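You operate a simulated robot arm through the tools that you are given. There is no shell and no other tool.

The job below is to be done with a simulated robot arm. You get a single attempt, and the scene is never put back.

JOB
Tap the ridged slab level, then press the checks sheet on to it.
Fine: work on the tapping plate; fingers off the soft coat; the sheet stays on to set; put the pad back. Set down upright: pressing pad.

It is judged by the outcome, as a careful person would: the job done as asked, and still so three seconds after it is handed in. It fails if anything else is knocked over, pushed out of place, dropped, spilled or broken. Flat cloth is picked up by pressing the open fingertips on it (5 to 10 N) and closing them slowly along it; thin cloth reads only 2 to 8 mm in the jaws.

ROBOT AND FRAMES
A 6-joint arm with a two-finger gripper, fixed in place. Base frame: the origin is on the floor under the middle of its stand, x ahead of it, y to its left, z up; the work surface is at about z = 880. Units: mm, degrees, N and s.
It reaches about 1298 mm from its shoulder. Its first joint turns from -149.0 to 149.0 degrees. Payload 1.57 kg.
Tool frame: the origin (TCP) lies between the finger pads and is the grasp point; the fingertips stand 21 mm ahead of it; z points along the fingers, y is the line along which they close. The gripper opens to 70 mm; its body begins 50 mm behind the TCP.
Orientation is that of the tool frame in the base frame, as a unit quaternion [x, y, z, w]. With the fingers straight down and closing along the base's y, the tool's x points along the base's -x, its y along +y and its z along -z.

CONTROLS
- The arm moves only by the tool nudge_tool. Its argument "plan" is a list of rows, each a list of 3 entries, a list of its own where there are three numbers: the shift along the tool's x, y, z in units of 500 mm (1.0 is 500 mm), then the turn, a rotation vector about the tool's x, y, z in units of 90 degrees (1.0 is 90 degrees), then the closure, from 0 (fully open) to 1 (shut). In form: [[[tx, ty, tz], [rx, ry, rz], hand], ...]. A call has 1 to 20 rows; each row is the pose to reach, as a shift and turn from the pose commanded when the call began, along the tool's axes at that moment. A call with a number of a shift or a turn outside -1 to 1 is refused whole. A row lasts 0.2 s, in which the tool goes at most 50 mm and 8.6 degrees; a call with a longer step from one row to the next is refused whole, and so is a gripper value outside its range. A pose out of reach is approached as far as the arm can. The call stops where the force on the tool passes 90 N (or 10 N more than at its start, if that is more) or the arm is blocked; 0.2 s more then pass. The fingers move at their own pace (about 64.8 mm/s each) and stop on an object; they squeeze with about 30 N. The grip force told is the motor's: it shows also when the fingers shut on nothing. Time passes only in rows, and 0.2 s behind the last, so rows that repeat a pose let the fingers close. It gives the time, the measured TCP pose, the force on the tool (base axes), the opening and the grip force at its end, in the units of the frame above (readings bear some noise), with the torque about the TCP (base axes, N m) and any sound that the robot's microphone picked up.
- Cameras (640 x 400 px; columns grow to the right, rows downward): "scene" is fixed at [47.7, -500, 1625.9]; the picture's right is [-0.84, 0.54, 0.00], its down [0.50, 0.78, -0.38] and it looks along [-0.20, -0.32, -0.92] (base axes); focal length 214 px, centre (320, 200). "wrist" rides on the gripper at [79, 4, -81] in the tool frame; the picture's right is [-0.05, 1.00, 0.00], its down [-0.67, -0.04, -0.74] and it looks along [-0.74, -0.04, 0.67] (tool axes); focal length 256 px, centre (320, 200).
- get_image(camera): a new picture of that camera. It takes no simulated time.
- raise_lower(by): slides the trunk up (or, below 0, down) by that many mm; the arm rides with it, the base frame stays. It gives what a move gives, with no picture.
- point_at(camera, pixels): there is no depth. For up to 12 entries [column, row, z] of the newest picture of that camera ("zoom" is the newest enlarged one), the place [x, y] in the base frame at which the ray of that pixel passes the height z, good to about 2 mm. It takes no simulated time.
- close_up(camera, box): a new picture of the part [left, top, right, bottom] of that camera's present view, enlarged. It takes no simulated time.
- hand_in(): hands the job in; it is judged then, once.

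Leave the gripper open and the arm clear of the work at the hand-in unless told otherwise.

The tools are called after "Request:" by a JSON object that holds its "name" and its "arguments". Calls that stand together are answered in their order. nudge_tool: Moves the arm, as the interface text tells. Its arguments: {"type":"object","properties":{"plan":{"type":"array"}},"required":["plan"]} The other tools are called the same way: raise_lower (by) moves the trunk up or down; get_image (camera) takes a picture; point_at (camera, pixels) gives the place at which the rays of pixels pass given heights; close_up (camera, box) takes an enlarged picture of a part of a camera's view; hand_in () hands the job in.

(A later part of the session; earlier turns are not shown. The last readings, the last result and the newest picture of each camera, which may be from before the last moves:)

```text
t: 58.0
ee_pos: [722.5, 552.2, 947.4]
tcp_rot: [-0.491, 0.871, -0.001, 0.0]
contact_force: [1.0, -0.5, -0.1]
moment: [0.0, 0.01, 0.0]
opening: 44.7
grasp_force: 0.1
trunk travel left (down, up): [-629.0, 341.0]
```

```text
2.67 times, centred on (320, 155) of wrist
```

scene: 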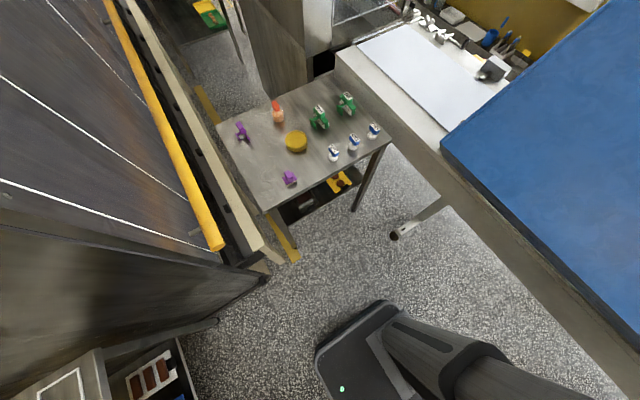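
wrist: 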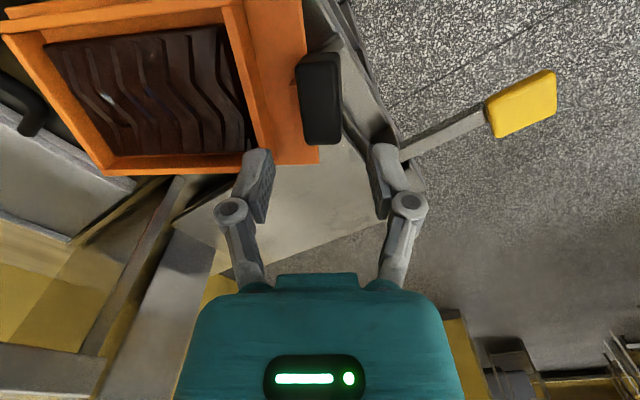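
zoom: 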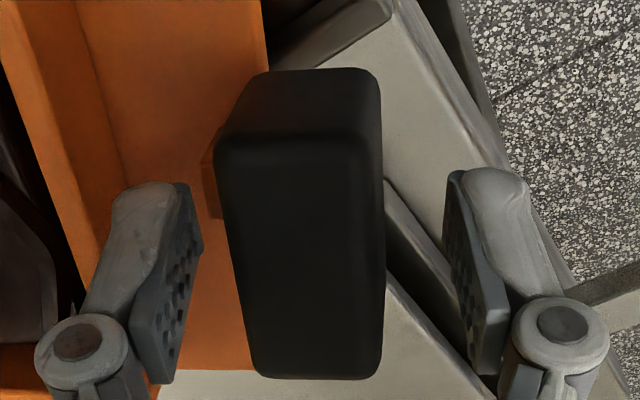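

The block looks ~8 mm closer than in the first grasp, so I'm deeper. I raise 5 mm to stay clear of the stub, then close.

Request:
{"name": "raise_lower", "arguments": {"by": 5}}

Request:
{"name": "nudge_tool", "arguments": {"plan": [[[0, 0, 0], [0, 0, 0], 0.5], [[0, 0, 0], [0, 0, 0], 0.6], [[0, 0, 0], [0, 0, 0], 0.7], [[0, 0, 0], [0, 0, 0], 1], [[0, 0, 0], [0, 0, 0], 1], [[0, 0, 0], [0, 0, 0], 1]]}}

Request:
{"name": "get_image", "arguments": {"camera": "wrist"}}

```text
t: 58.6
ee_pos: [723.1, 552.2, 952.1]
tcp_rot: [-0.49, 0.872, 0.0, 0.001]
contact_force: [0.7, 0.4, 0.1]
moment: [0.0, 0.0, -0.02]
opening: 44.9
grasp_force: 0.1
trunk travel left (down, up): [-634.0, 336.0]
```

```text
t: 60.0
ee_pos: [722.7, 551.2, 952.6]
tcp_rot: [-0.49, 0.872, -0.001, 0.0]
contact_force: [-0.3, -0.2, -2.0]
moment: [0.13, 0.18, -0.03]
opening: 21.7
grasp_force: 30.1
trunk travel left (down, up): [-634.0, 336.0]
```

```text
taken
```

wrist: 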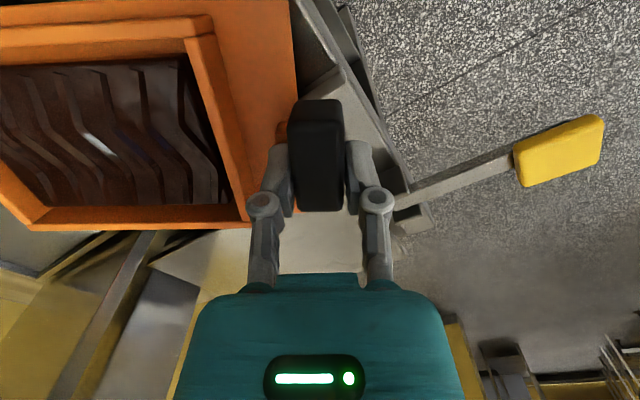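

Gripped (21.7 mm, 30 N), and it already carries most of the weight. The far end sits close to the machine, so I'll lift only a little at a time: 8 mm first.

Request:
{"name": "raise_lower", "arguments": {"by": 8}}

Request:
{"name": "get_image", "arguments": {"camera": "wrist"}}

```text
t: 60.5
ee_pos: [722.6, 552.5, 958.9]
tcp_rot: [-0.49, 0.872, 0.0, 0.0]
contact_force: [-0.5, -0.5, -1.7]
moment: [0.09, 0.18, 0.01]
opening: 21.6
grasp_force: 29.8
trunk travel left (down, up): [-642.0, 328.0]
```

```text
taken
```

wrist: 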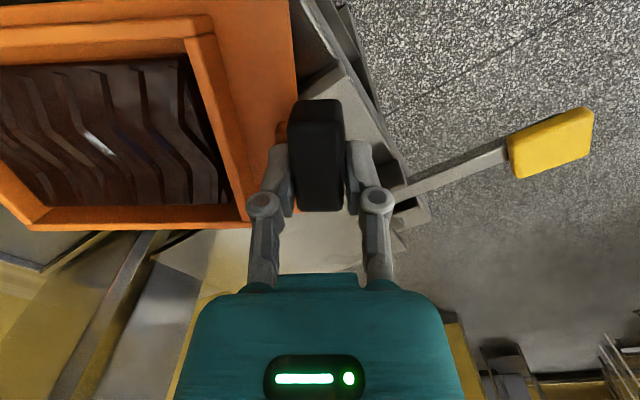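

It hangs level as in the first lift. Raise 16 mm more so the base clears the tapping plate (912), then draw it straight back toward −x by 75 mm, away from the machine.

Request:
{"name": "raise_lower", "arguments": {"by": 16}}

Request:
{"name": "get_image", "arguments": {"camera": "wrist"}}

```text
t: 61.2
ee_pos: [722.8, 550.3, 976.3]
tcp_rot: [-0.491, 0.871, -0.001, 0.0]
contact_force: [0.1, 0.2, -2.8]
moment: [0.11, 0.17, -0.01]
opening: 21.6
grasp_force: 29.7
trunk travel left (down, up): [-658.0, 312.0]
```

```text
taken
```

wrist: 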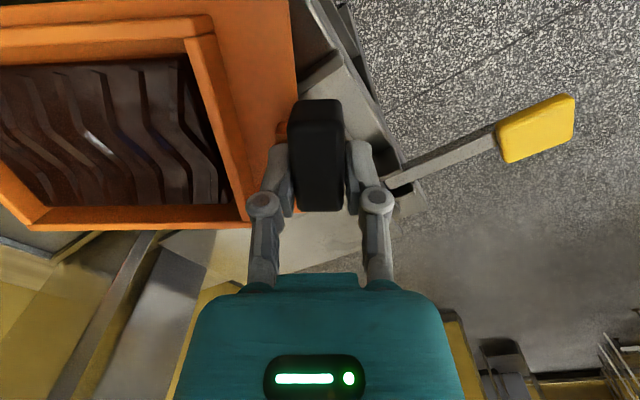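

Request:
{"name": "nudge_tool", "arguments": {"plan": [[[0.008, 0.013, 0], [0, 0, 0], 1], [[0.022, 0.036, 0], [0, 0, 0], 1], [[0.04, 0.066, 0], [0, 0, 0], 1], [[0.058, 0.096, 0], [0, 0, 0], 1], [[0.07, 0.116, 0], [0, 0, 0], 1], [[0.0776, 0.128, 0], [0, 0, 0], 1], [[0.0776, 0.128, 0], [0, 0, 0], 1]]}}

Request:
{"name": "get_image", "arguments": {"camera": "wrist"}}

```text
t: 62.8
ee_pos: [647.7, 553.2, 975.5]
tcp_rot: [-0.489, 0.872, -0.001, 0.001]
contact_force: [0.0, 0.2, -2.4]
moment: [0.09, 0.14, 0.0]
opening: 21.3
grasp_force: 30.3
trunk travel left (down, up): [-658.0, 312.0]
```

```text
taken
```

wrist: 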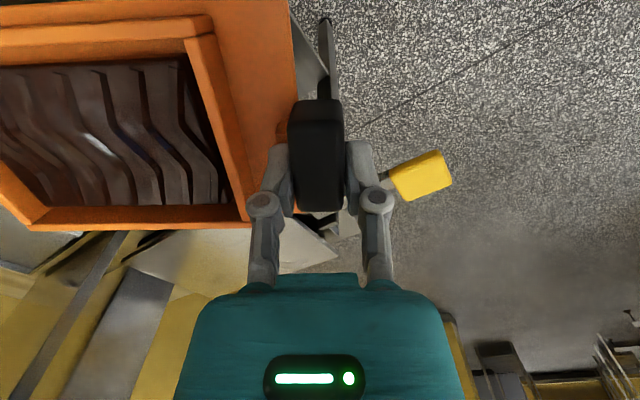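

Clear of the machine. Raise 20 mm, then rotate the remaining 31° to a yaw of 90° (max radius 205 mm keeps the far end at x<860).

Request:
{"name": "raise_lower", "arguments": {"by": 20}}

Request:
{"name": "nudge_tool", "arguments": {"plan": [[[0, 0, 0], [0, 0, -0.03], 1], [[0, 0, 0], [0, 0, -0.08], 1], [[0, 0, 0], [0, 0, -0.14], 1], [[0, 0, 0], [0, 0, -0.2], 1], [[0, 0, 0], [0, 0, -0.26], 1], [[0, 0, 0], [0, 0, -0.31], 1], [[0, 0, 0], [0, 0, -0.347], 1], [[0, 0, 0], [0, 0, -0.347], 1]]}}

Request:
{"name": "get_image", "arguments": {"camera": "wrist"}}

```text
t: 63.4
ee_pos: [647.9, 551.7, 996.1]
tcp_rot: [-0.49, 0.872, -0.001, 0.0]
contact_force: [-0.2, -0.5, -2.1]
moment: [0.1, 0.17, -0.02]
opening: 21.7
grasp_force: 29.4
trunk travel left (down, up): [-678.0, 292.0]
```

```text
t: 65.2
ee_pos: [649.5, 552.5, 996.2]
tcp_rot: [-0.707, 0.707, -0.001, 0.001]
contact_force: [0.4, -0.4, -1.5]
moment: [0.01, 0.21, -0.01]
opening: 21.5
grasp_force: 29.8
trunk travel left (down, up): [-678.0, 292.0]
```

```text
taken
```

wrist: 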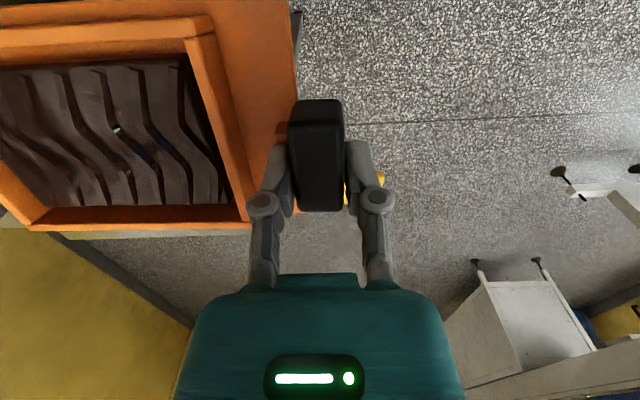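

Held well. Move +y to 650, then +x toward 736.5.

Request:
{"name": "nudge_tool", "arguments": {"plan": [[[-0.01, 0, 0], [0, 0, 0], 1], [[-0.04, 0, 0], [0, 0, 0], 1], [[-0.08, 0, 0], [0, 0, 0], 1], [[-0.12, 0, 0], [0, 0, 0], 1], [[-0.16, 0, 0], [0, 0, 0], 1], [[-0.186, 0, 0], [0, 0, 0], 1], [[-0.196, 0, 0], [0, 0, 0], 1], [[-0.196, 0, 0], [0, 0, 0], 1]]}}

Request:
{"name": "get_image", "arguments": {"camera": "wrist"}}

```text
t: 67.0
ee_pos: [649.0, 650.8, 995.7]
tcp_rot: [-0.706, 0.708, -0.001, 0.001]
contact_force: [-0.7, 0.9, -2.3]
moment: [0.01, 0.21, -0.03]
opening: 21.5
grasp_force: 29.6
trunk travel left (down, up): [-678.0, 292.0]
```

```text
taken
```

wrist: 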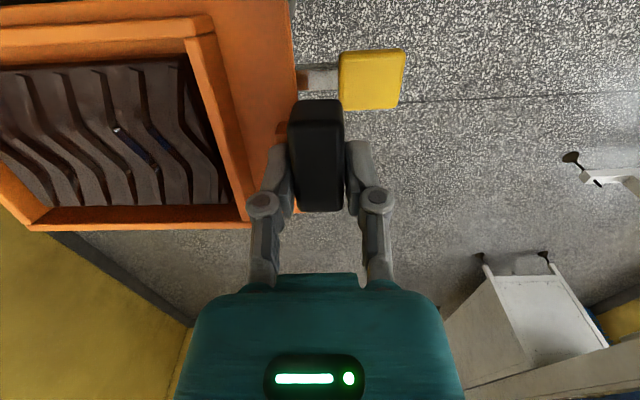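

Request:
{"name": "nudge_tool", "arguments": {"plan": [[[0, -0.01, 0], [0, 0, 0], 1], [[0, -0.035, 0], [0, 0, 0], 1], [[0, -0.07, 0], [0, 0, 0], 1], [[0, -0.105, 0], [0, 0, 0], 1], [[0, -0.14, 0], [0, 0, 0], 1], [[0, -0.165, 0], [0, 0, 0], 1], [[0, -0.175, 0], [0, 0, 0], 1], [[0, -0.175, 0], [0, 0, 0], 1]]}}

Request:
{"name": "get_image", "arguments": {"camera": "wrist"}}

```text
t: 68.8
ee_pos: [737.5, 649.9, 995.6]
tcp_rot: [-0.706, 0.708, -0.001, 0.001]
contact_force: [0.4, 0.4, -1.7]
moment: [0.04, 0.17, 0.02]
opening: 21.8
grasp_force: 30.3
trunk travel left (down, up): [-678.0, 292.0]
```

```text
taken
```

wrist: 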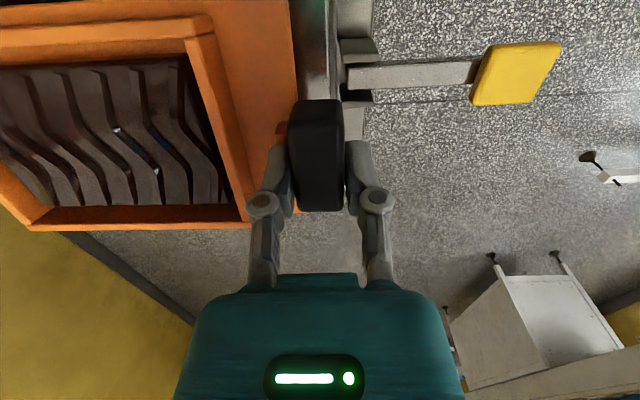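

Over the plate. Same block-to-finger relation as in the first grasp, so the base should touch at TCP z≈957. Lower 32 mm, then feel down in small steps.

Request:
{"name": "raise_lower", "arguments": {"by": -32}}

Request:
{"name": "get_image", "arguments": {"camera": "wrist"}}

```text
t: 69.6
ee_pos: [736.2, 649.0, 964.2]
tcp_rot: [-0.707, 0.708, -0.001, 0.0]
contact_force: [0.1, 2.4, 6.3]
moment: [-0.31, 0.13, 0.01]
opening: 21.5
grasp_force: 29.6
trunk travel left (down, up): [-646.0, 324.0]
```

```text
taken
```

wrist: 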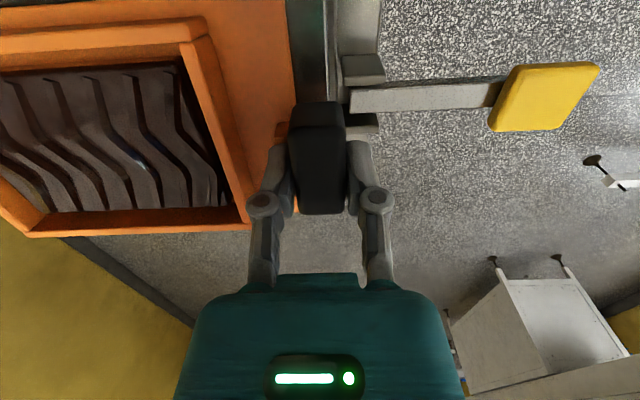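

Contact at 6 N with a moment about x: the left edge touches first because the mould kept some roll in the grip. I'll ease down in 2 mm steps so it pivots level in the fingers.

Request:
{"name": "raise_lower", "arguments": {"by": -2}}

Request:
{"name": "raise_lower", "arguments": {"by": -2}}

Request:
{"name": "get_image", "arguments": {"camera": "wrist"}}

```text
t: 70.1
ee_pos: [736.3, 649.2, 963.5]
tcp_rot: [-0.707, 0.707, -0.001, 0.001]
contact_force: [0.7, 4.2, 12.9]
moment: [-0.61, -0.12, 0.15]
opening: 21.6
grasp_force: 29.7
trunk travel left (down, up): [-644.0, 326.0]
```

```text
t: 70.7
ee_pos: [736.5, 649.3, 960.6]
tcp_rot: [-0.706, 0.708, -0.001, 0.001]
contact_force: [-0.3, 3.6, 10.6]
moment: [-0.64, -0.22, 0.09]
opening: 21.6
grasp_force: 29.6
trunk travel left (down, up): [-642.0, 328.0]
```

```text
taken
```

wrist: 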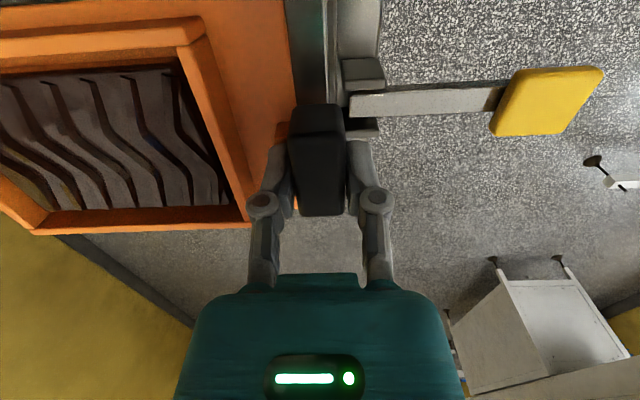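

It is pivoting (force steady about 11 N). Two more 2 mm steps.

Request:
{"name": "raise_lower", "arguments": {"by": -2}}

Request:
{"name": "raise_lower", "arguments": {"by": -1.5}}

Request:
{"name": "get_image", "arguments": {"camera": "wrist"}}

```text
t: 71.2
ee_pos: [736.2, 648.6, 958.2]
tcp_rot: [-0.706, 0.708, -0.001, 0.001]
contact_force: [-0.2, 4.0, 11.2]
moment: [-0.6, -0.23, 0.14]
opening: 21.8
grasp_force: 29.8
trunk travel left (down, up): [-640.0, 330.0]
```

```text
t: 71.7
ee_pos: [736.5, 649.5, 957.8]
tcp_rot: [-0.706, 0.708, -0.001, 0.001]
contact_force: [-0.7, 4.4, 12.2]
moment: [-0.67, -0.21, 0.04]
opening: 21.9
grasp_force: 30.1
trunk travel left (down, up): [-638.0, 332.0]
```

```text
taken
```

wrist: 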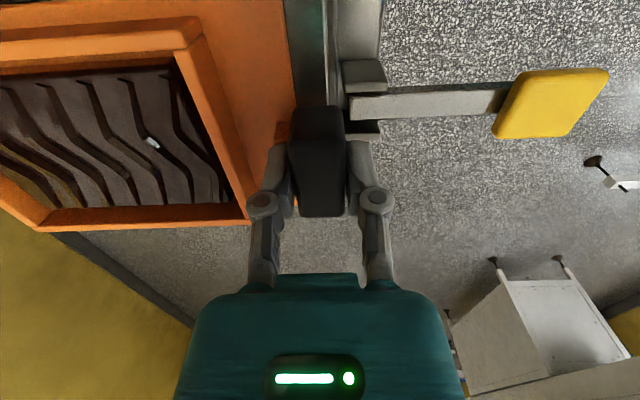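

Request:
{"name": "raise_lower", "arguments": {"by": -2}}

Request:
{"name": "raise_lower", "arguments": {"by": -2}}

Request:
{"name": "get_image", "arguments": {"camera": "wrist"}}

```text
t: 72.2
ee_pos: [735.0, 648.9, 956.0]
tcp_rot: [-0.707, 0.708, -0.002, 0.002]
contact_force: [0.7, 6.1, 18.1]
moment: [-0.42, -0.26, 0.19]
opening: 21.6
grasp_force: 30.2
trunk travel left (down, up): [-636.0, 334.0]
```

```text
t: 72.7
ee_pos: [736.0, 648.9, 956.1]
tcp_rot: [-0.706, 0.708, -0.001, 0.003]
contact_force: [6.2, 11.4, 38.9]
moment: [-0.06, -0.59, 0.16]
opening: 21.6
grasp_force: 29.8
trunk travel left (down, up): [-634.0, 336.0]
```

```text
taken
```

wrist: 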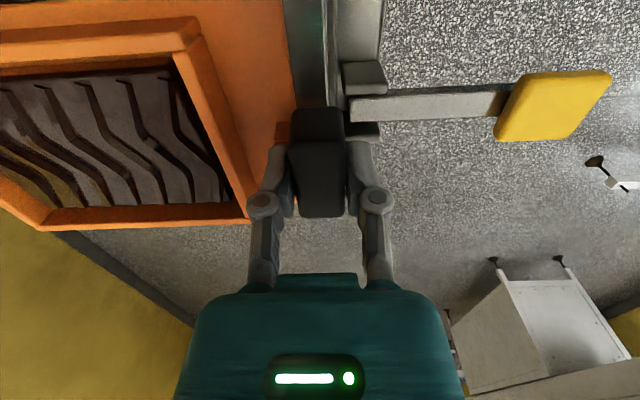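

Now it sits flat (force up sharply at z=956). Relieve 2.5 mm and open the fingers gently to 45 mm.

Request:
{"name": "raise_lower", "arguments": {"by": 2.5}}

Request:
{"name": "nudge_tool", "arguments": {"plan": [[[0, 0, 0], [0, 0, 0], 0.66], [[0, 0, 0], [0, 0, 0], 0.6], [[0, 0, 0], [0, 0, 0], 0.5], [[0, 0, 0], [0, 0, 0], 0.36], [[0, 0, 0], [0, 0, 0], 0.36]]}}

Request:
{"name": "get_image", "arguments": {"camera": "wrist"}}

```text
t: 73.2
ee_pos: [735.5, 649.5, 955.2]
tcp_rot: [-0.706, 0.708, -0.001, 0.001]
contact_force: [1.8, 5.3, 14.7]
moment: [0.87, -0.33, 0.11]
opening: 21.5
grasp_force: 29.9
trunk travel left (down, up): [-637.0, 333.0]
```

```text
t: 74.4
ee_pos: [736.4, 650.0, 954.9]
tcp_rot: [-0.706, 0.708, 0.0, 0.001]
contact_force: [-0.3, 0.0, -0.6]
moment: [-0.02, -0.01, 0.0]
opening: 44.9
grasp_force: 0.1
trunk travel left (down, up): [-637.0, 333.0]
```

```text
taken
```

wrist: 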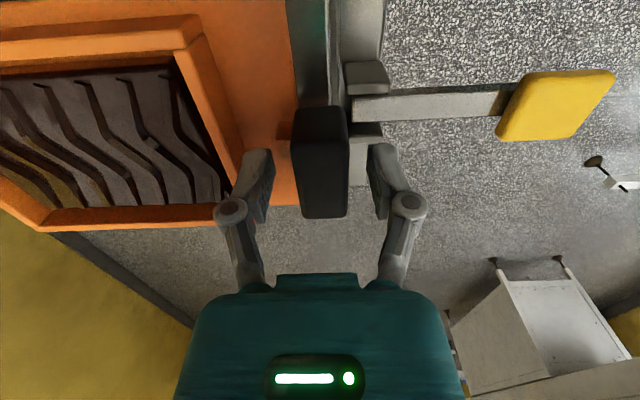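

Released; the mould stands by itself. Raise straight up 90 mm and view it.

Request:
{"name": "raise_lower", "arguments": {"by": 90}}

Request:
{"name": "nudge_tool", "arguments": {"plan": [[[0.02, 0.03, 0], [0, 0, 0.09], 0.2], [[0.04, 0.06, 0], [0, 0, 0.18], 0], [[0.05, 0.09, 0], [0, 0, 0.27], 0], [[0.05, 0.12, 0], [0, 0, 0.36], 0], [[0.05, 0.15, 0], [0, 0, 0.45], 0], [[0.05, 0.18, 0], [0, 0, 0.54], 0], [[0.05, 0.2, 0], [0, 0, 0.63], 0], [[0.05, 0.2, 0], [0, 0, 0.72], 0], [[0.05, 0.2, 0], [0, 0, 0.81], 0], [[0.05, 0.2, 0], [0, 0, 0.9], 0], [[0.05, 0.2, 0], [0, 0, 0.98], 0], [[0.05, 0.2, 0], [0, 0, 1.0], 0], [[0.05, 0.2, 0], [0, 0, 1.0], 0]]}}

Request:
{"name": "get_image", "arguments": {"camera": "wrist"}}

Request:
{"name": "close_up", "arguments": {"camera": "wrist", "box": [200, 100, 440, 250]}}

```text
t: 75.7
ee_pos: [737.8, 649.1, 1044.9]
tcp_rot: [-0.706, 0.708, -0.001, 0.001]
contact_force: [0.1, -0.5, -0.6]
moment: [-0.03, -0.02, 0.0]
opening: 44.8
grasp_force: 0.0
trunk travel left (down, up): [-727.0, 243.0]
```

```text
t: 78.5
ee_pos: [637.7, 624.1, 1046.0]
tcp_rot: [0.001, 1.0, 0.001, 0.001]
contact_force: [-0.4, 1.5, 0.6]
moment: [0.0, 0.03, 0.0]
opening: 70.1
grasp_force: 0.0
trunk travel left (down, up): [-727.0, 243.0]
```

```text
taken
```

wrist: 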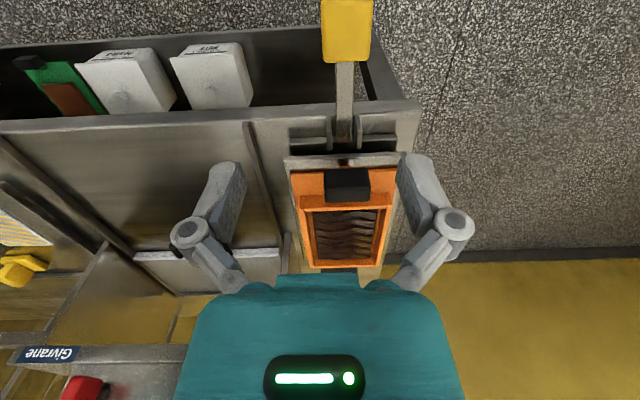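

```text
2.67 times, centred on (320, 175) of wrist
```

zoom: 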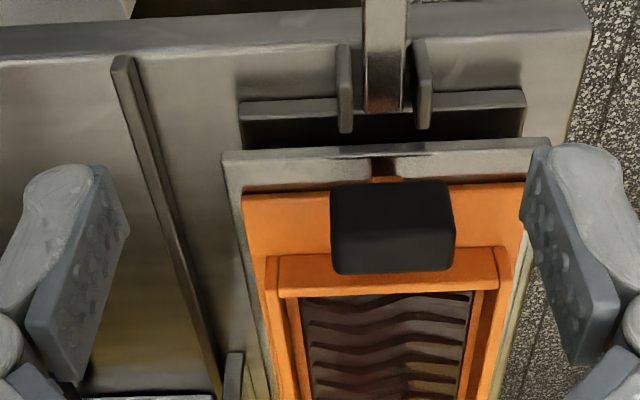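

The mould sits squarely on the tapping plate with the slab intact in it. Now the lever: I move above the yellow paddle with closed fingers and check its place.

Request:
{"name": "nudge_tool", "arguments": {"plan": [[[0.06, 0.02, 0], [0, 0, 0], 0.5], [[0.12, 0.04, 0], [0, 0, 0], 1], [[0.18, 0.04, 0], [0, 0, 0], 1], [[0.24, 0.04, 0], [0, 0, 0], 1], [[0.24, 0.04, 0], [0, 0, 0], 1]]}}

Request:
{"name": "get_image", "arguments": {"camera": "wrist"}}

Request:
{"name": "close_up", "arguments": {"camera": "wrist", "box": [240, 40, 400, 140]}}

Request:
{"name": "close_up", "arguments": {"camera": "wrist", "box": [240, 130, 400, 230]}}

```text
t: 79.7
ee_pos: [515.4, 645.4, 1045.3]
tcp_rot: [0.0, 1.0, 0.0, 0.0]
contact_force: [-0.3, -0.2, -0.6]
moment: [0.02, 0.01, 0.0]
opening: 0.1
grasp_force: 28.3
trunk travel left (down, up): [-727.0, 243.0]
```

```text
taken
```

wrist: 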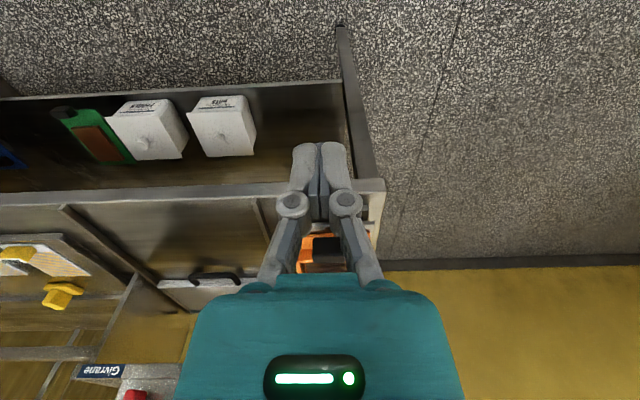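

```text
4.00 times, centred on (320, 90) of wrist
```

zoom: 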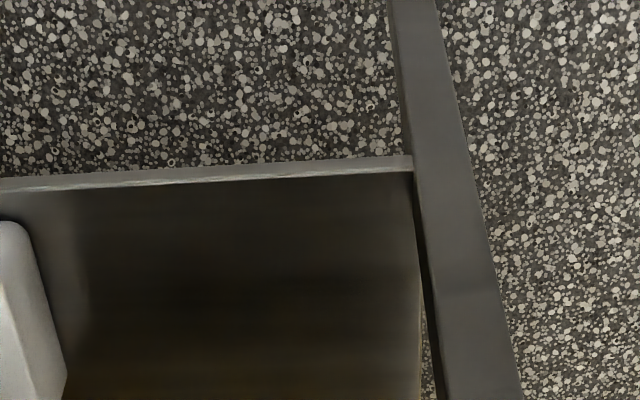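

```text
4.00 times, centred on (320, 180) of wrist
```

zoom: 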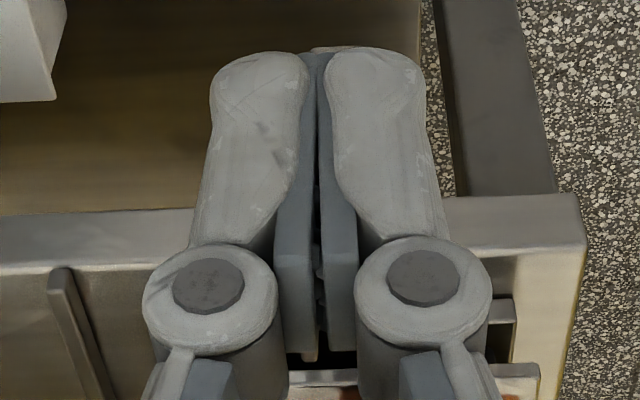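

The closed fingers hide the paddle; I'll open them for a moment to measure it.

Request:
{"name": "nudge_tool", "arguments": {"plan": [[[0, 0, 0], [0, 0, 0], 0.5], [[0, 0, 0], [0, 0, 0], 0], [[0, 0, 0], [0, 0, 0], 0], [[0, 0, 0], [0, 0, 0], 0]]}}

Request:
{"name": "close_up", "arguments": {"camera": "wrist", "box": [240, 120, 400, 220]}}

Request:
{"name": "point_at", "arguments": {"camera": "zoom", "pixels": [[320, 100, 920], [320, 100, 930]]}}

```text
t: 80.7
ee_pos: [516.6, 644.7, 1045.1]
tcp_rot: [0.001, 1.0, -0.001, 0.001]
contact_force: [-0.1, -0.5, -1.1]
moment: [0.01, -0.05, 0.01]
opening: 70.2
grasp_force: 0.1
trunk travel left (down, up): [-727.0, 243.0]
```

```text
4.00 times, centred on (320, 170) of wrist
```

zoom: 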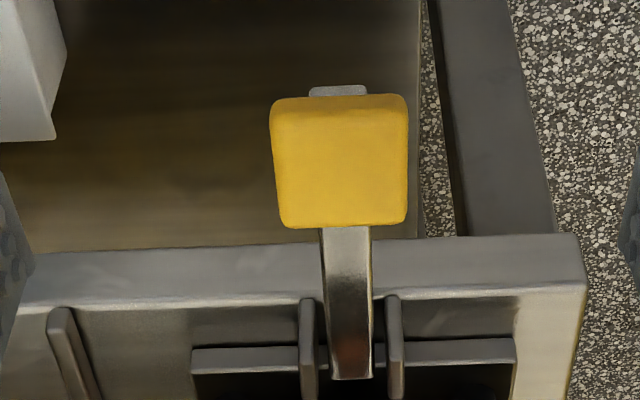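

```text
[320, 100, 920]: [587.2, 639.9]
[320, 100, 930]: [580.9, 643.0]
```

Request:
{"name": "point_at", "arguments": {"camera": "zoom", "pixels": [[272, 112, 920], [407, 105, 920], [286, 227, 920], [404, 222, 920], [346, 165, 920], [346, 165, 930], [350, 378, 900], [335, 240, 915]]}}

```text
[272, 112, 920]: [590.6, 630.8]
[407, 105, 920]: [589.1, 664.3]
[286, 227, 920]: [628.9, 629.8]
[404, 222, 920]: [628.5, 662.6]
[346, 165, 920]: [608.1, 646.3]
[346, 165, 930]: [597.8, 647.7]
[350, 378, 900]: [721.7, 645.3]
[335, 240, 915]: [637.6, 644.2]
```

Paddle centre ≈ (608, 647), z≈920. Move over it with closed fingers, then lower to just above.

Request:
{"name": "nudge_tool", "arguments": {"plan": [[[-0.06, 0.002, 0], [0, 0, 0], 0.5], [[-0.12, 0.004, 0], [0, 0, 0], 1], [[-0.178, 0.004, 0], [0, 0, 0], 1], [[-0.178, 0.004, 0], [0, 0, 0], 1]]}}

Request:
{"name": "raise_lower", "arguments": {"by": -90}}

Request:
{"name": "get_image", "arguments": {"camera": "wrist"}}

```text
t: 81.7
ee_pos: [605.9, 646.0, 1045.3]
tcp_rot: [0.001, 1.0, 0.0, 0.001]
contact_force: [-0.3, 0.2, 1.3]
moment: [-0.01, 0.03, 0.01]
opening: 0.0
grasp_force: 28.8
trunk travel left (down, up): [-727.0, 243.0]
```

```text
t: 82.9
ee_pos: [604.8, 646.1, 955.7]
tcp_rot: [0.002, 1.0, 0.0, 0.001]
contact_force: [-0.5, -1.0, -0.1]
moment: [-0.02, -0.03, 0.0]
opening: 0.1
grasp_force: 28.7
trunk travel left (down, up): [-637.0, 333.0]
```

```text
taken
```

wrist: 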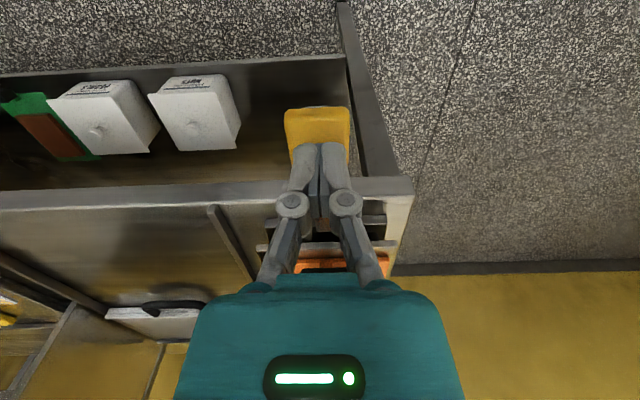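

Fingertips are just over the paddle. Feel downward in 6 mm steps.

Request:
{"name": "raise_lower", "arguments": {"by": -8}}

Request:
{"name": "raise_lower", "arguments": {"by": -6}}

Request:
{"name": "raise_lower", "arguments": {"by": -6}}

```text
t: 83.5
ee_pos: [605.2, 645.9, 947.2]
tcp_rot: [0.001, 1.0, 0.0, 0.001]
contact_force: [0.1, 0.1, -0.6]
moment: [-0.02, 0.04, 0.03]
opening: 0.2
grasp_force: 28.6
trunk travel left (down, up): [-629.0, 341.0]
```

```text
t: 84.1
ee_pos: [605.1, 646.6, 941.4]
tcp_rot: [0.001, 1.0, 0.0, 0.001]
contact_force: [-0.3, 0.5, -0.4]
moment: [0.01, 0.0, -0.01]
opening: 0.1
grasp_force: 28.5
trunk travel left (down, up): [-623.0, 347.0]
```

```text
t: 84.6
ee_pos: [605.7, 646.3, 935.0]
tcp_rot: [0.001, 1.0, 0.0, 0.001]
contact_force: [0.3, -0.4, 0.2]
moment: [0.02, 0.03, -0.02]
opening: 6.3
grasp_force: 28.9
trunk travel left (down, up): [-617.0, 353.0]
```

Opening reads 6.3 suddenly though force is nil; something may sit between the fingertips. Look.

Request:
{"name": "get_image", "arguments": {"camera": "wrist"}}

Request:
{"name": "close_up", "arguments": {"camera": "wrist", "box": [250, 80, 410, 230]}}

```text
taken
```

wrist: 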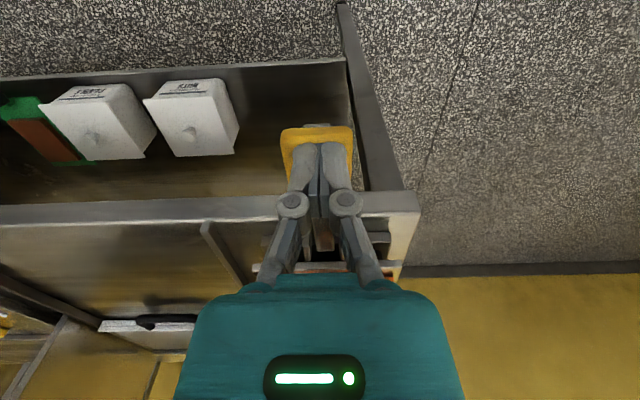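

```text
2.67 times, centred on (330, 155) of wrist
```

zoom: 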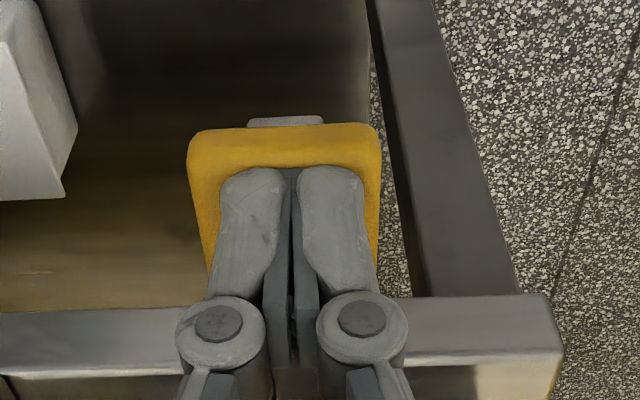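

The fingertips are on the paddle; the small opening seems to come from contact. Continue pressing down in steps and watch force.

Request:
{"name": "raise_lower", "arguments": {"by": -5}}

Request:
{"name": "raise_lower", "arguments": {"by": -5}}

Request:
{"name": "get_image", "arguments": {"camera": "wrist"}}

```text
t: 85.2
ee_pos: [605.5, 646.9, 930.1]
tcp_rot: [0.001, 1.0, 0.0, 0.001]
contact_force: [-0.9, 0.0, 1.2]
moment: [-0.03, -0.02, -0.03]
opening: 6.0
grasp_force: 28.5
trunk travel left (down, up): [-612.0, 358.0]
```

```text
t: 85.7
ee_pos: [605.9, 646.2, 925.0]
tcp_rot: [0.001, 1.0, 0.0, 0.0]
contact_force: [0.2, 1.1, 0.9]
moment: [-0.01, 0.01, -0.04]
opening: 6.0
grasp_force: 28.3
trunk travel left (down, up): [-607.0, 363.0]
```

```text
taken
```

wrist: 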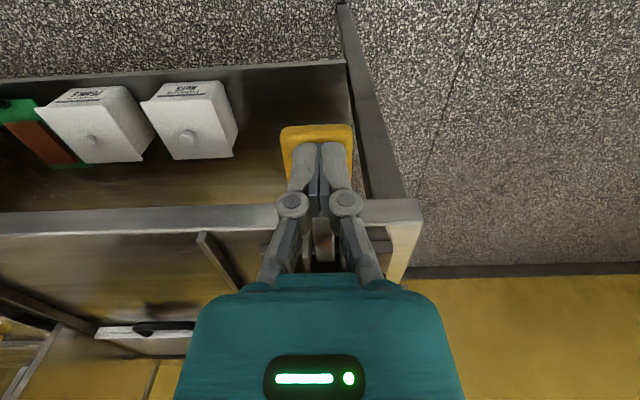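

The paddle follows down with little force (~1 N). Continue lower.

Request:
{"name": "raise_lower", "arguments": {"by": -8}}

Request:
{"name": "raise_lower", "arguments": {"by": -8}}

Request:
{"name": "raise_lower", "arguments": {"by": -8}}

Request:
{"name": "get_image", "arguments": {"camera": "wrist"}}

```text
t: 86.3
ee_pos: [606.4, 646.2, 917.7]
tcp_rot: [0.0, 1.0, 0.0, 0.0]
contact_force: [-1.6, -0.6, 1.6]
moment: [0.01, -0.01, 0.03]
opening: 6.0
grasp_force: 28.5
trunk travel left (down, up): [-599.0, 371.0]
```

```text
t: 86.8
ee_pos: [606.2, 645.9, 909.7]
tcp_rot: [0.001, 1.0, -0.001, 0.001]
contact_force: [-0.2, -0.5, 1.4]
moment: [0.01, 0.01, 0.05]
opening: 5.9
grasp_force: 28.9
trunk travel left (down, up): [-591.0, 379.0]
```

```text
t: 87.4
ee_pos: [603.1, 645.3, 904.6]
tcp_rot: [0.0, 1.0, 0.001, 0.003]
contact_force: [4.1, 8.5, 55.1]
moment: [0.19, -0.52, 0.09]
opening: 6.3
grasp_force: 28.9
trunk travel left (down, up): [-583.0, 387.0]
```

```text
taken
```

wrist: 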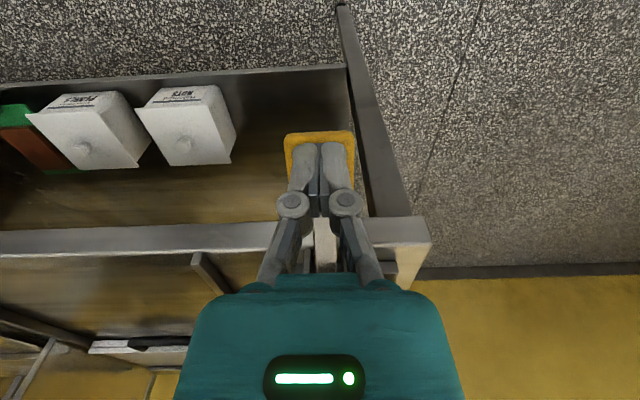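

It reached the end of its stroke (55 N at z≈905). Now release: raise 40 mm at once and listen for the tap.

Request:
{"name": "raise_lower", "arguments": {"by": 45}}

Request:
{"name": "get_image", "arguments": {"camera": "wrist"}}

```text
t: 88.3
ee_pos: [605.5, 645.6, 946.0]
tcp_rot: [0.001, 1.0, 0.0, 0.001]
contact_force: [0.1, -0.6, 0.1]
moment: [0.0, 0.02, 0.01]
opening: 0.0
grasp_force: 29.0
trunk travel left (down, up): [-628.0, 342.0]
```

```text
taken
```

wrist: 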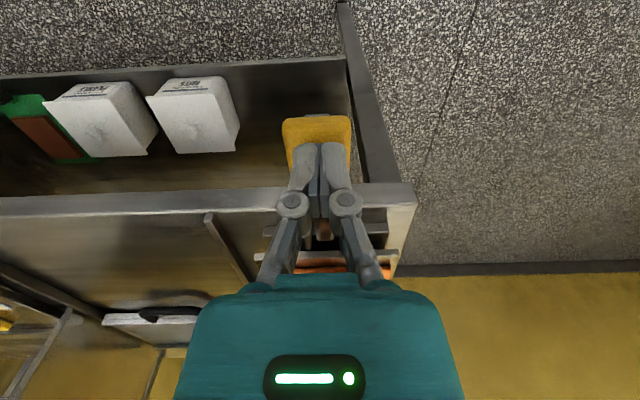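

The lever came back up. Let me check the slab from above: raise and open.

Request:
{"name": "raise_lower", "arguments": {"by": 100}}

Request:
{"name": "nudge_tool", "arguments": {"plan": [[[-0.04, 0, 0], [0, 0, 0], 0.5], [[-0.08, 0, 0], [0, 0, 0], 0], [[-0.12, 0, 0], [0, 0, 0], 0], [[-0.16, 0, 0], [0, 0, 0], 0]]}}

Request:
{"name": "close_up", "arguments": {"camera": "wrist", "box": [220, 60, 420, 260]}}

```text
t: 89.6
ee_pos: [605.6, 647.0, 1045.5]
tcp_rot: [0.001, 1.0, 0.0, 0.001]
contact_force: [-0.1, -0.3, -0.5]
moment: [0.01, 0.0, 0.02]
opening: 0.0
grasp_force: 28.3
trunk travel left (down, up): [-728.0, 242.0]
```

```text
t: 90.6
ee_pos: [685.2, 647.1, 1046.4]
tcp_rot: [0.0, 1.0, 0.0, 0.001]
contact_force: [-0.5, 0.4, -0.5]
moment: [0.02, -0.03, 0.0]
opening: 69.8
grasp_force: 0.0
trunk travel left (down, up): [-728.0, 242.0]
```

```text
2.00 times, centred on (320, 160) of wrist
```

zoom: 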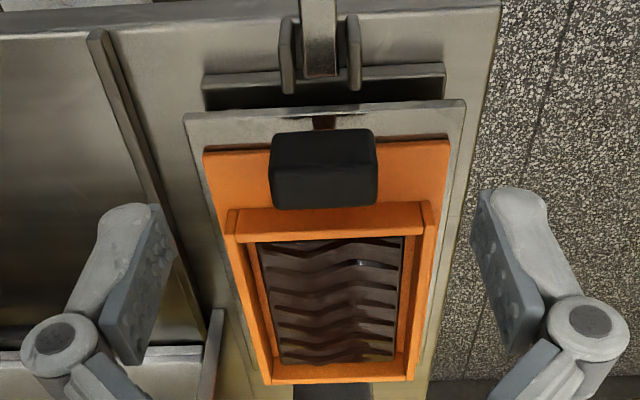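

Request:
{"name": "close_up", "arguments": {"camera": "wrist", "box": [272, 165, 384, 250]}}

```text
4.71 times, centred on (328, 208) of wrist
```

zoom: 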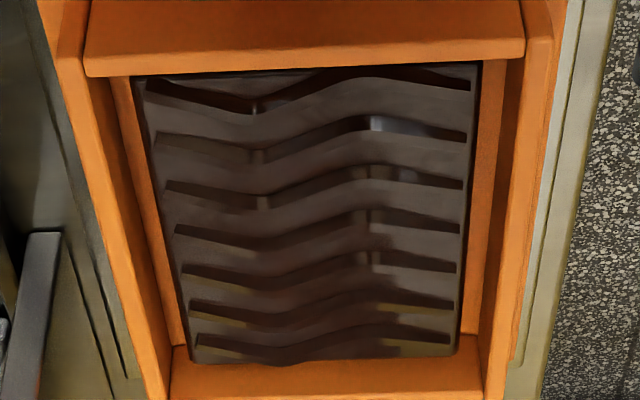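

The slab is unchanged in form; ridges run across it. My release was slow and no tap sound was reported. I'll press again with the hand yawed 90° so the camera can watch the plate, then slip off quickly for a sharp drop.

Request:
{"name": "nudge_tool", "arguments": {"plan": [[[0.016, 0, 0], [0, 0, -0.085], 0], [[0.032, 0, 0], [0, 0, -0.17], 0], [[0.048, 0, 0], [0, 0, -0.255], 0], [[0.064, 0, 0], [0, 0, -0.34], 0], [[0.08, 0, 0], [0, 0, -0.425], 0], [[0.096, 0, 0], [0, 0, -0.51], 0], [[0.112, 0, 0], [0, 0, -0.595], 0.3], [[0.128, 0, 0], [0, 0, -0.68], 0.6], [[0.144, 0, 0], [0, 0, -0.765], 1], [[0.16, 0, 0], [0, 0, -0.85], 1], [[0.176, 0, 0], [0, 0, -0.935], 1], [[0.186, 0, 0], [0, 0, -1.0], 1], [[0.186, 0, 0], [0, 0, -1.0], 1]]}}

Request:
{"name": "raise_lower", "arguments": {"by": -98}}

Request:
{"name": "get_image", "arguments": {"camera": "wrist"}}

```text
t: 93.4
ee_pos: [593.2, 646.7, 1047.7]
tcp_rot: [0.707, -0.707, 0.001, -0.001]
contact_force: [0.1, -0.4, 0.2]
moment: [-0.02, 0.0, -0.01]
opening: 0.0
grasp_force: 28.5
trunk travel left (down, up): [-728.0, 242.0]
```

```text
t: 94.7
ee_pos: [593.0, 645.4, 949.0]
tcp_rot: [-0.706, 0.708, 0.0, 0.0]
contact_force: [0.2, 0.3, -0.6]
moment: [-0.02, 0.01, 0.0]
opening: 0.1
grasp_force: 28.4
trunk travel left (down, up): [-630.0, 340.0]
```

```text
taken
```

wrist: 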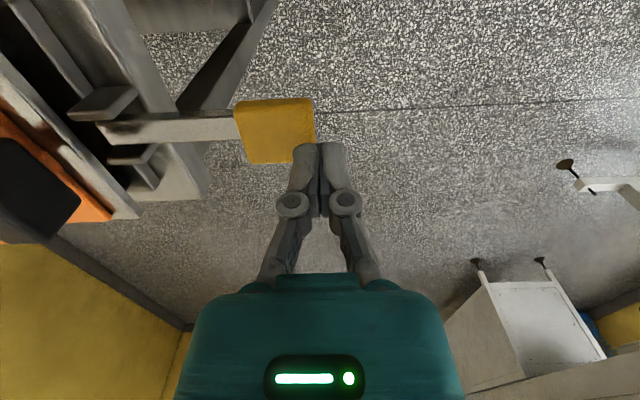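

The fingertips look to be at the paddle's outer far corner. I'll measure the paddle in this view.

Request:
{"name": "point_at", "arguments": {"camera": "wrist", "pixels": [[235, 105, 920], [312, 98, 920], [316, 150, 920], [245, 163, 920], [275, 130, 920], [275, 130, 930], [235, 128, 915], [140, 217, 912], [110, 133, 905]]}}

Request:
{"name": "close_up", "arguments": {"camera": "wrist", "box": [200, 80, 360, 180]}}

```text
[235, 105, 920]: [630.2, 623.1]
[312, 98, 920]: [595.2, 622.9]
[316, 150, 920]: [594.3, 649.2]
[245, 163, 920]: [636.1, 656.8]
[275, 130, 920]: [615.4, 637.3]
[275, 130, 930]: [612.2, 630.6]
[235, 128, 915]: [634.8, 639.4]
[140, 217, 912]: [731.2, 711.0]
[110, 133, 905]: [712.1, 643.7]
```

```text
4.00 times, centred on (280, 130) of wrist
```

zoom: 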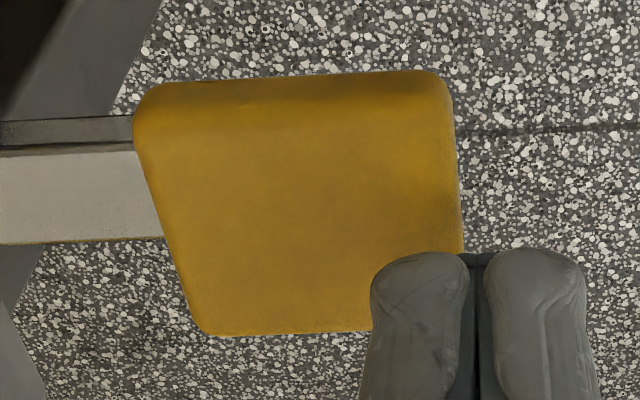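

Combining both views, the paddle top is at z≈910, x 598–638, centre y≈647; the nearer finger will land on its outer end. Press down to z≈909 and see whether the plate rises.

Request:
{"name": "raise_lower", "arguments": {"by": -20}}

Request:
{"name": "raise_lower", "arguments": {"by": -20}}

Request:
{"name": "get_image", "arguments": {"camera": "wrist"}}

Request:
{"name": "close_up", "arguments": {"camera": "wrist", "box": [0, 40, 240, 240]}}

```text
t: 95.4
ee_pos: [594.9, 646.6, 926.9]
tcp_rot: [-0.706, 0.708, -0.001, 0.002]
contact_force: [0.2, -0.5, 0.0]
moment: [0.02, 0.01, 0.02]
opening: 0.2
grasp_force: 28.2
trunk travel left (down, up): [-610.0, 360.0]
```

```text
t: 96.1
ee_pos: [592.3, 646.3, 907.6]
tcp_rot: [-0.706, 0.708, -0.001, 0.001]
contact_force: [0.5, -0.3, 1.9]
moment: [0.0, -0.02, -0.01]
opening: 0.0
grasp_force: 28.4
trunk travel left (down, up): [-590.0, 380.0]
```

```text
taken
```

wrist: 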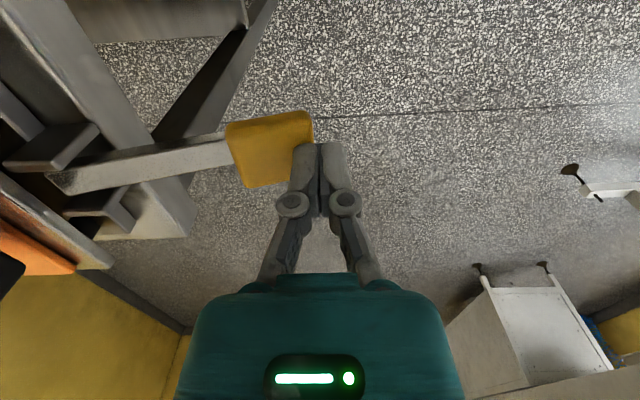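

```text
2.00 times, centred on (120, 140) of wrist
```

zoom: 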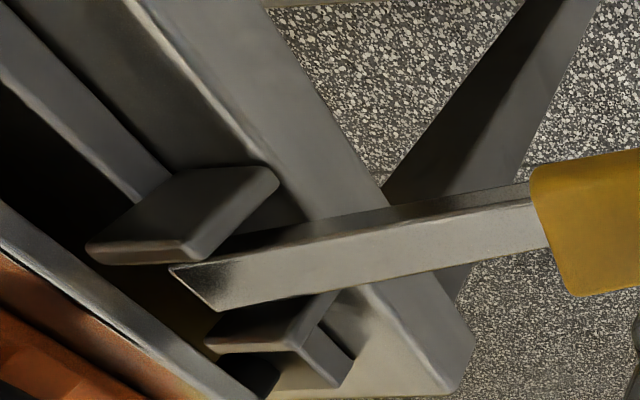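

Request:
{"name": "point_at", "arguments": {"camera": "wrist", "pixels": [[112, 267, 912], [112, 267, 920], [90, 183, 905], [52, 182, 905], [245, 187, 900], [310, 112, 895]]}}

Request:
{"name": "close_up", "arguments": {"camera": "wrist", "box": [0, 180, 128, 280]}}

```text
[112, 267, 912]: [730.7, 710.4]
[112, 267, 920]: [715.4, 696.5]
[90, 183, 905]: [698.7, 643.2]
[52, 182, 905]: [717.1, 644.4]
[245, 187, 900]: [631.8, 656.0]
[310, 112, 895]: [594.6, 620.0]
```

```text
4.00 times, centred on (64, 230) of wrist
```

zoom: 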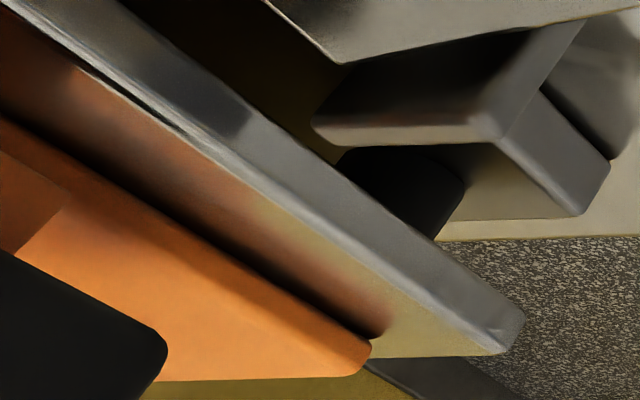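

The plate hasn't risen yet at this depth. Press slowly further to the stop while watching.

Request:
{"name": "raise_lower", "arguments": {"by": -4}}

Request:
{"name": "close_up", "arguments": {"camera": "wrist", "box": [0, 80, 240, 280]}}

Request:
{"name": "raise_lower", "arguments": {"by": -4}}

Request:
{"name": "close_up", "arguments": {"camera": "wrist", "box": [0, 80, 240, 280]}}

```text
t: 96.6
ee_pos: [591.9, 646.0, 904.9]
tcp_rot: [0.707, -0.707, 0.0, 0.0]
contact_force: [1.6, 0.7, 6.2]
moment: [0.01, -0.07, -0.01]
opening: 0.0
grasp_force: 28.6
trunk travel left (down, up): [-586.0, 384.0]
```

```text
2.00 times, centred on (120, 180) of wrist
```

zoom: 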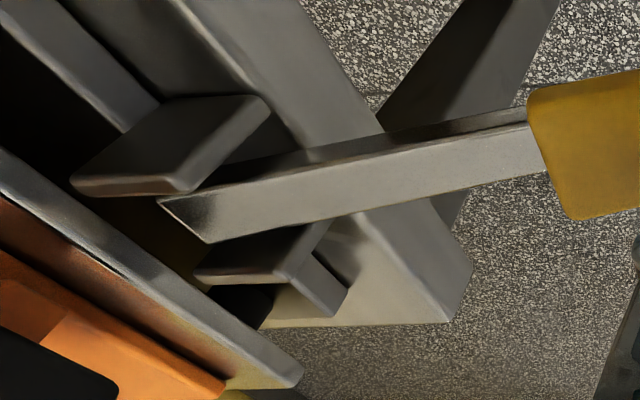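

```text
t: 97.1
ee_pos: [592.9, 646.3, 903.1]
tcp_rot: [-0.706, 0.708, 0.0, 0.003]
contact_force: [7.8, 8.5, 37.8]
moment: [0.2, -0.42, 0.04]
opening: 0.0
grasp_force: 29.1
trunk travel left (down, up): [-582.0, 388.0]
```

```text
2.00 times, centred on (120, 180) of wrist
```

zoom: 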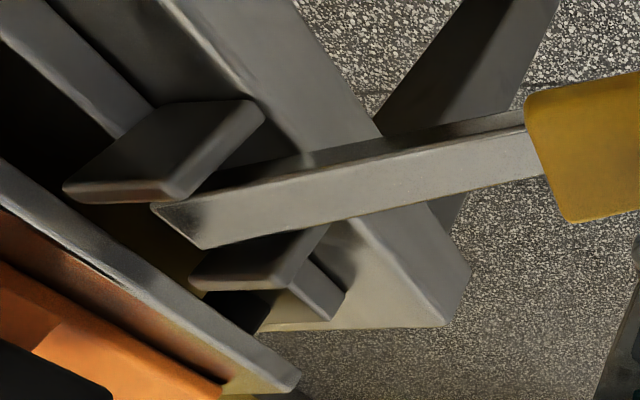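

Request:
{"name": "point_at", "arguments": {"camera": "zoom", "pixels": [[298, 384, 912], [298, 384, 920], [150, 205, 905], [525, 120, 905]]}}

```text
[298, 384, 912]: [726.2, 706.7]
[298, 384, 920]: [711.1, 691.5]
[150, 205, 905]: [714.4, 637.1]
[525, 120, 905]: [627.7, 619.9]
```

No static lift at the stop. I'll ease 4 mm and then slip off the paddle's end quickly, so the lever snaps back, and listen.

Request:
{"name": "raise_lower", "arguments": {"by": 4}}

Request:
{"name": "nudge_tool", "arguments": {"plan": [[[0, 0.09, 0], [0, 0, 0], 1], [[0, 0.1, 0], [0, 0, 0], 1], [[0, 0.1, 0], [0, 0, 0], 1]]}}

Request:
{"name": "get_image", "arguments": {"camera": "wrist"}}

```text
t: 97.7
ee_pos: [592.5, 645.6, 903.5]
tcp_rot: [-0.707, 0.707, 0.0, -0.001]
contact_force: [-1.4, 0.7, 5.3]
moment: [0.06, 0.0, 0.04]
opening: 0.3
grasp_force: 28.4
trunk travel left (down, up): [-586.0, 384.0]
```

```text
t: 98.5
ee_pos: [543.0, 647.7, 904.6]
tcp_rot: [-0.706, 0.708, -0.001, 0.001]
contact_force: [0.4, 0.6, 0.0]
moment: [0.0, -0.02, -0.01]
opening: 0.0
grasp_force: 28.2
trunk travel left (down, up): [-586.0, 384.0]
```

```text
taken
```

wrist: 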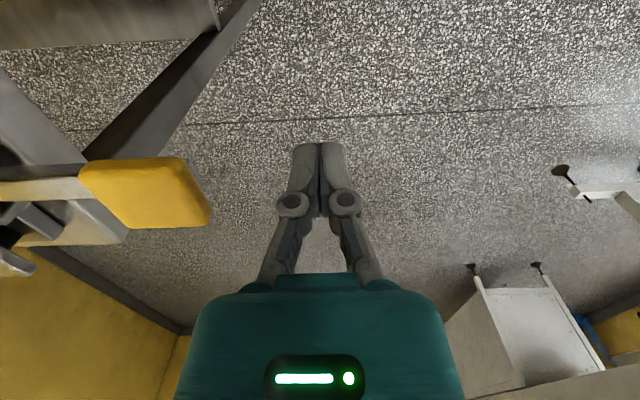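

The lever snapped back; no sound reported. Check the slab again from the same viewing pose.

Request:
{"name": "raise_lower", "arguments": {"by": 142}}

Request:
{"name": "nudge_tool", "arguments": {"plan": [[[0, -0.025, 0], [0, 0, 0.085], 0.5], [[0, -0.05, 0], [0, 0, 0.17], 0], [[0, -0.075, 0], [0, 0, 0.255], 0], [[0, -0.1, 0], [0, 0, 0.34], 0], [[0, -0.125, 0], [0, 0, 0.425], 0], [[0, -0.15, 0], [0, 0, 0.51], 0], [[0, -0.175, 0], [0, 0, 0.595], 0], [[0, -0.2, 0], [0, 0, 0.68], 0], [[0, -0.225, 0], [0, 0, 0.765], 0], [[0, -0.25, 0], [0, 0, 0.85], 0], [[0, -0.27, 0], [0, 0, 0.935], 0], [[0, -0.284, 0], [0, 0, 1.0], 0], [[0, -0.284, 0], [0, 0, 1.0], 0]]}}

Request:
{"name": "close_up", "arguments": {"camera": "wrist", "box": [272, 165, 384, 250]}}

```text
t: 100.1
ee_pos: [542.9, 646.9, 1046.0]
tcp_rot: [-0.705, 0.709, -0.001, 0.0]
contact_force: [-0.9, 0.3, 0.0]
moment: [0.02, 0.01, 0.01]
opening: 0.0
grasp_force: 28.8
trunk travel left (down, up): [-728.0, 242.0]
```

```text
t: 102.9
ee_pos: [684.1, 646.4, 1045.9]
tcp_rot: [0.002, 1.0, 0.0, 0.001]
contact_force: [-0.6, 0.6, 0.3]
moment: [-0.01, -0.01, -0.01]
opening: 69.8
grasp_force: 0.0
trunk travel left (down, up): [-728.0, 242.0]
```

```text
4.71 times, centred on (328, 208) of wrist
```

zoom: 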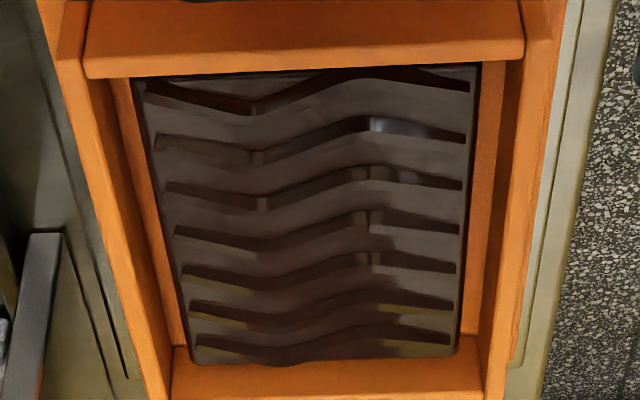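

No visible change yet after two strokes. The plate may need several taps; I'll do a series of full strokes on the paddle centre (618, 647) and check.

Request:
{"name": "nudge_tool", "arguments": {"plan": [[[0.05, 0, 0], [0, 0, 0], 0.5], [[0.1, 0, 0], [0, 0, 0], 1], [[0.14, 0.001, 0], [0, 0, 0], 1], [[0.14, 0.001, 0], [0, 0, 0], 1]]}}

Request:
{"name": "raise_lower", "arguments": {"by": -110}}

Request:
{"name": "raise_lower", "arguments": {"by": -32}}

Request:
{"name": "raise_lower", "arguments": {"by": 36}}

Request:
{"name": "raise_lower", "arguments": {"by": -36}}

Request:
{"name": "raise_lower", "arguments": {"by": 36}}

```text
t: 103.9
ee_pos: [615.8, 645.5, 1046.1]
tcp_rot: [0.001, 1.0, 0.0, 0.001]
contact_force: [-0.6, 0.3, 0.2]
moment: [-0.04, 0.01, 0.0]
opening: 0.0
grasp_force: 29.3
trunk travel left (down, up): [-728.0, 242.0]
```

```text
t: 105.4
ee_pos: [615.0, 645.6, 935.8]
tcp_rot: [0.001, 1.0, 0.0, 0.001]
contact_force: [0.8, -0.5, -0.4]
moment: [-0.01, 0.02, -0.02]
opening: 0.0
grasp_force: 28.6
trunk travel left (down, up): [-618.0, 352.0]
```

```text
t: 106.1
ee_pos: [612.2, 645.5, 909.2]
tcp_rot: [0.001, 1.0, 0.002, 0.002]
contact_force: [3.2, 8.8, 54.8]
moment: [0.17, -0.47, 0.03]
opening: 6.0
grasp_force: 28.3
trunk travel left (down, up): [-586.0, 384.0]
```

```text
t: 106.9
ee_pos: [614.8, 646.7, 939.0]
tcp_rot: [0.0, 1.0, 0.001, 0.001]
contact_force: [-0.4, 0.1, -0.2]
moment: [0.03, 0.01, 0.03]
opening: 0.1
grasp_force: 28.2
trunk travel left (down, up): [-622.0, 348.0]
```

```text
t: 107.7
ee_pos: [613.4, 645.5, 908.4]
tcp_rot: [0.0, 1.0, 0.002, 0.002]
contact_force: [3.5, 7.1, 54.9]
moment: [0.15, -0.47, 0.04]
opening: 5.8
grasp_force: 28.5
trunk travel left (down, up): [-586.0, 384.0]
```

```text
t: 108.5
ee_pos: [615.4, 645.2, 939.7]
tcp_rot: [0.001, 1.0, -0.001, 0.001]
contact_force: [-0.4, -0.5, -0.6]
moment: [-0.01, 0.02, 0.0]
opening: 0.1
grasp_force: 28.0
trunk travel left (down, up): [-622.0, 348.0]
```

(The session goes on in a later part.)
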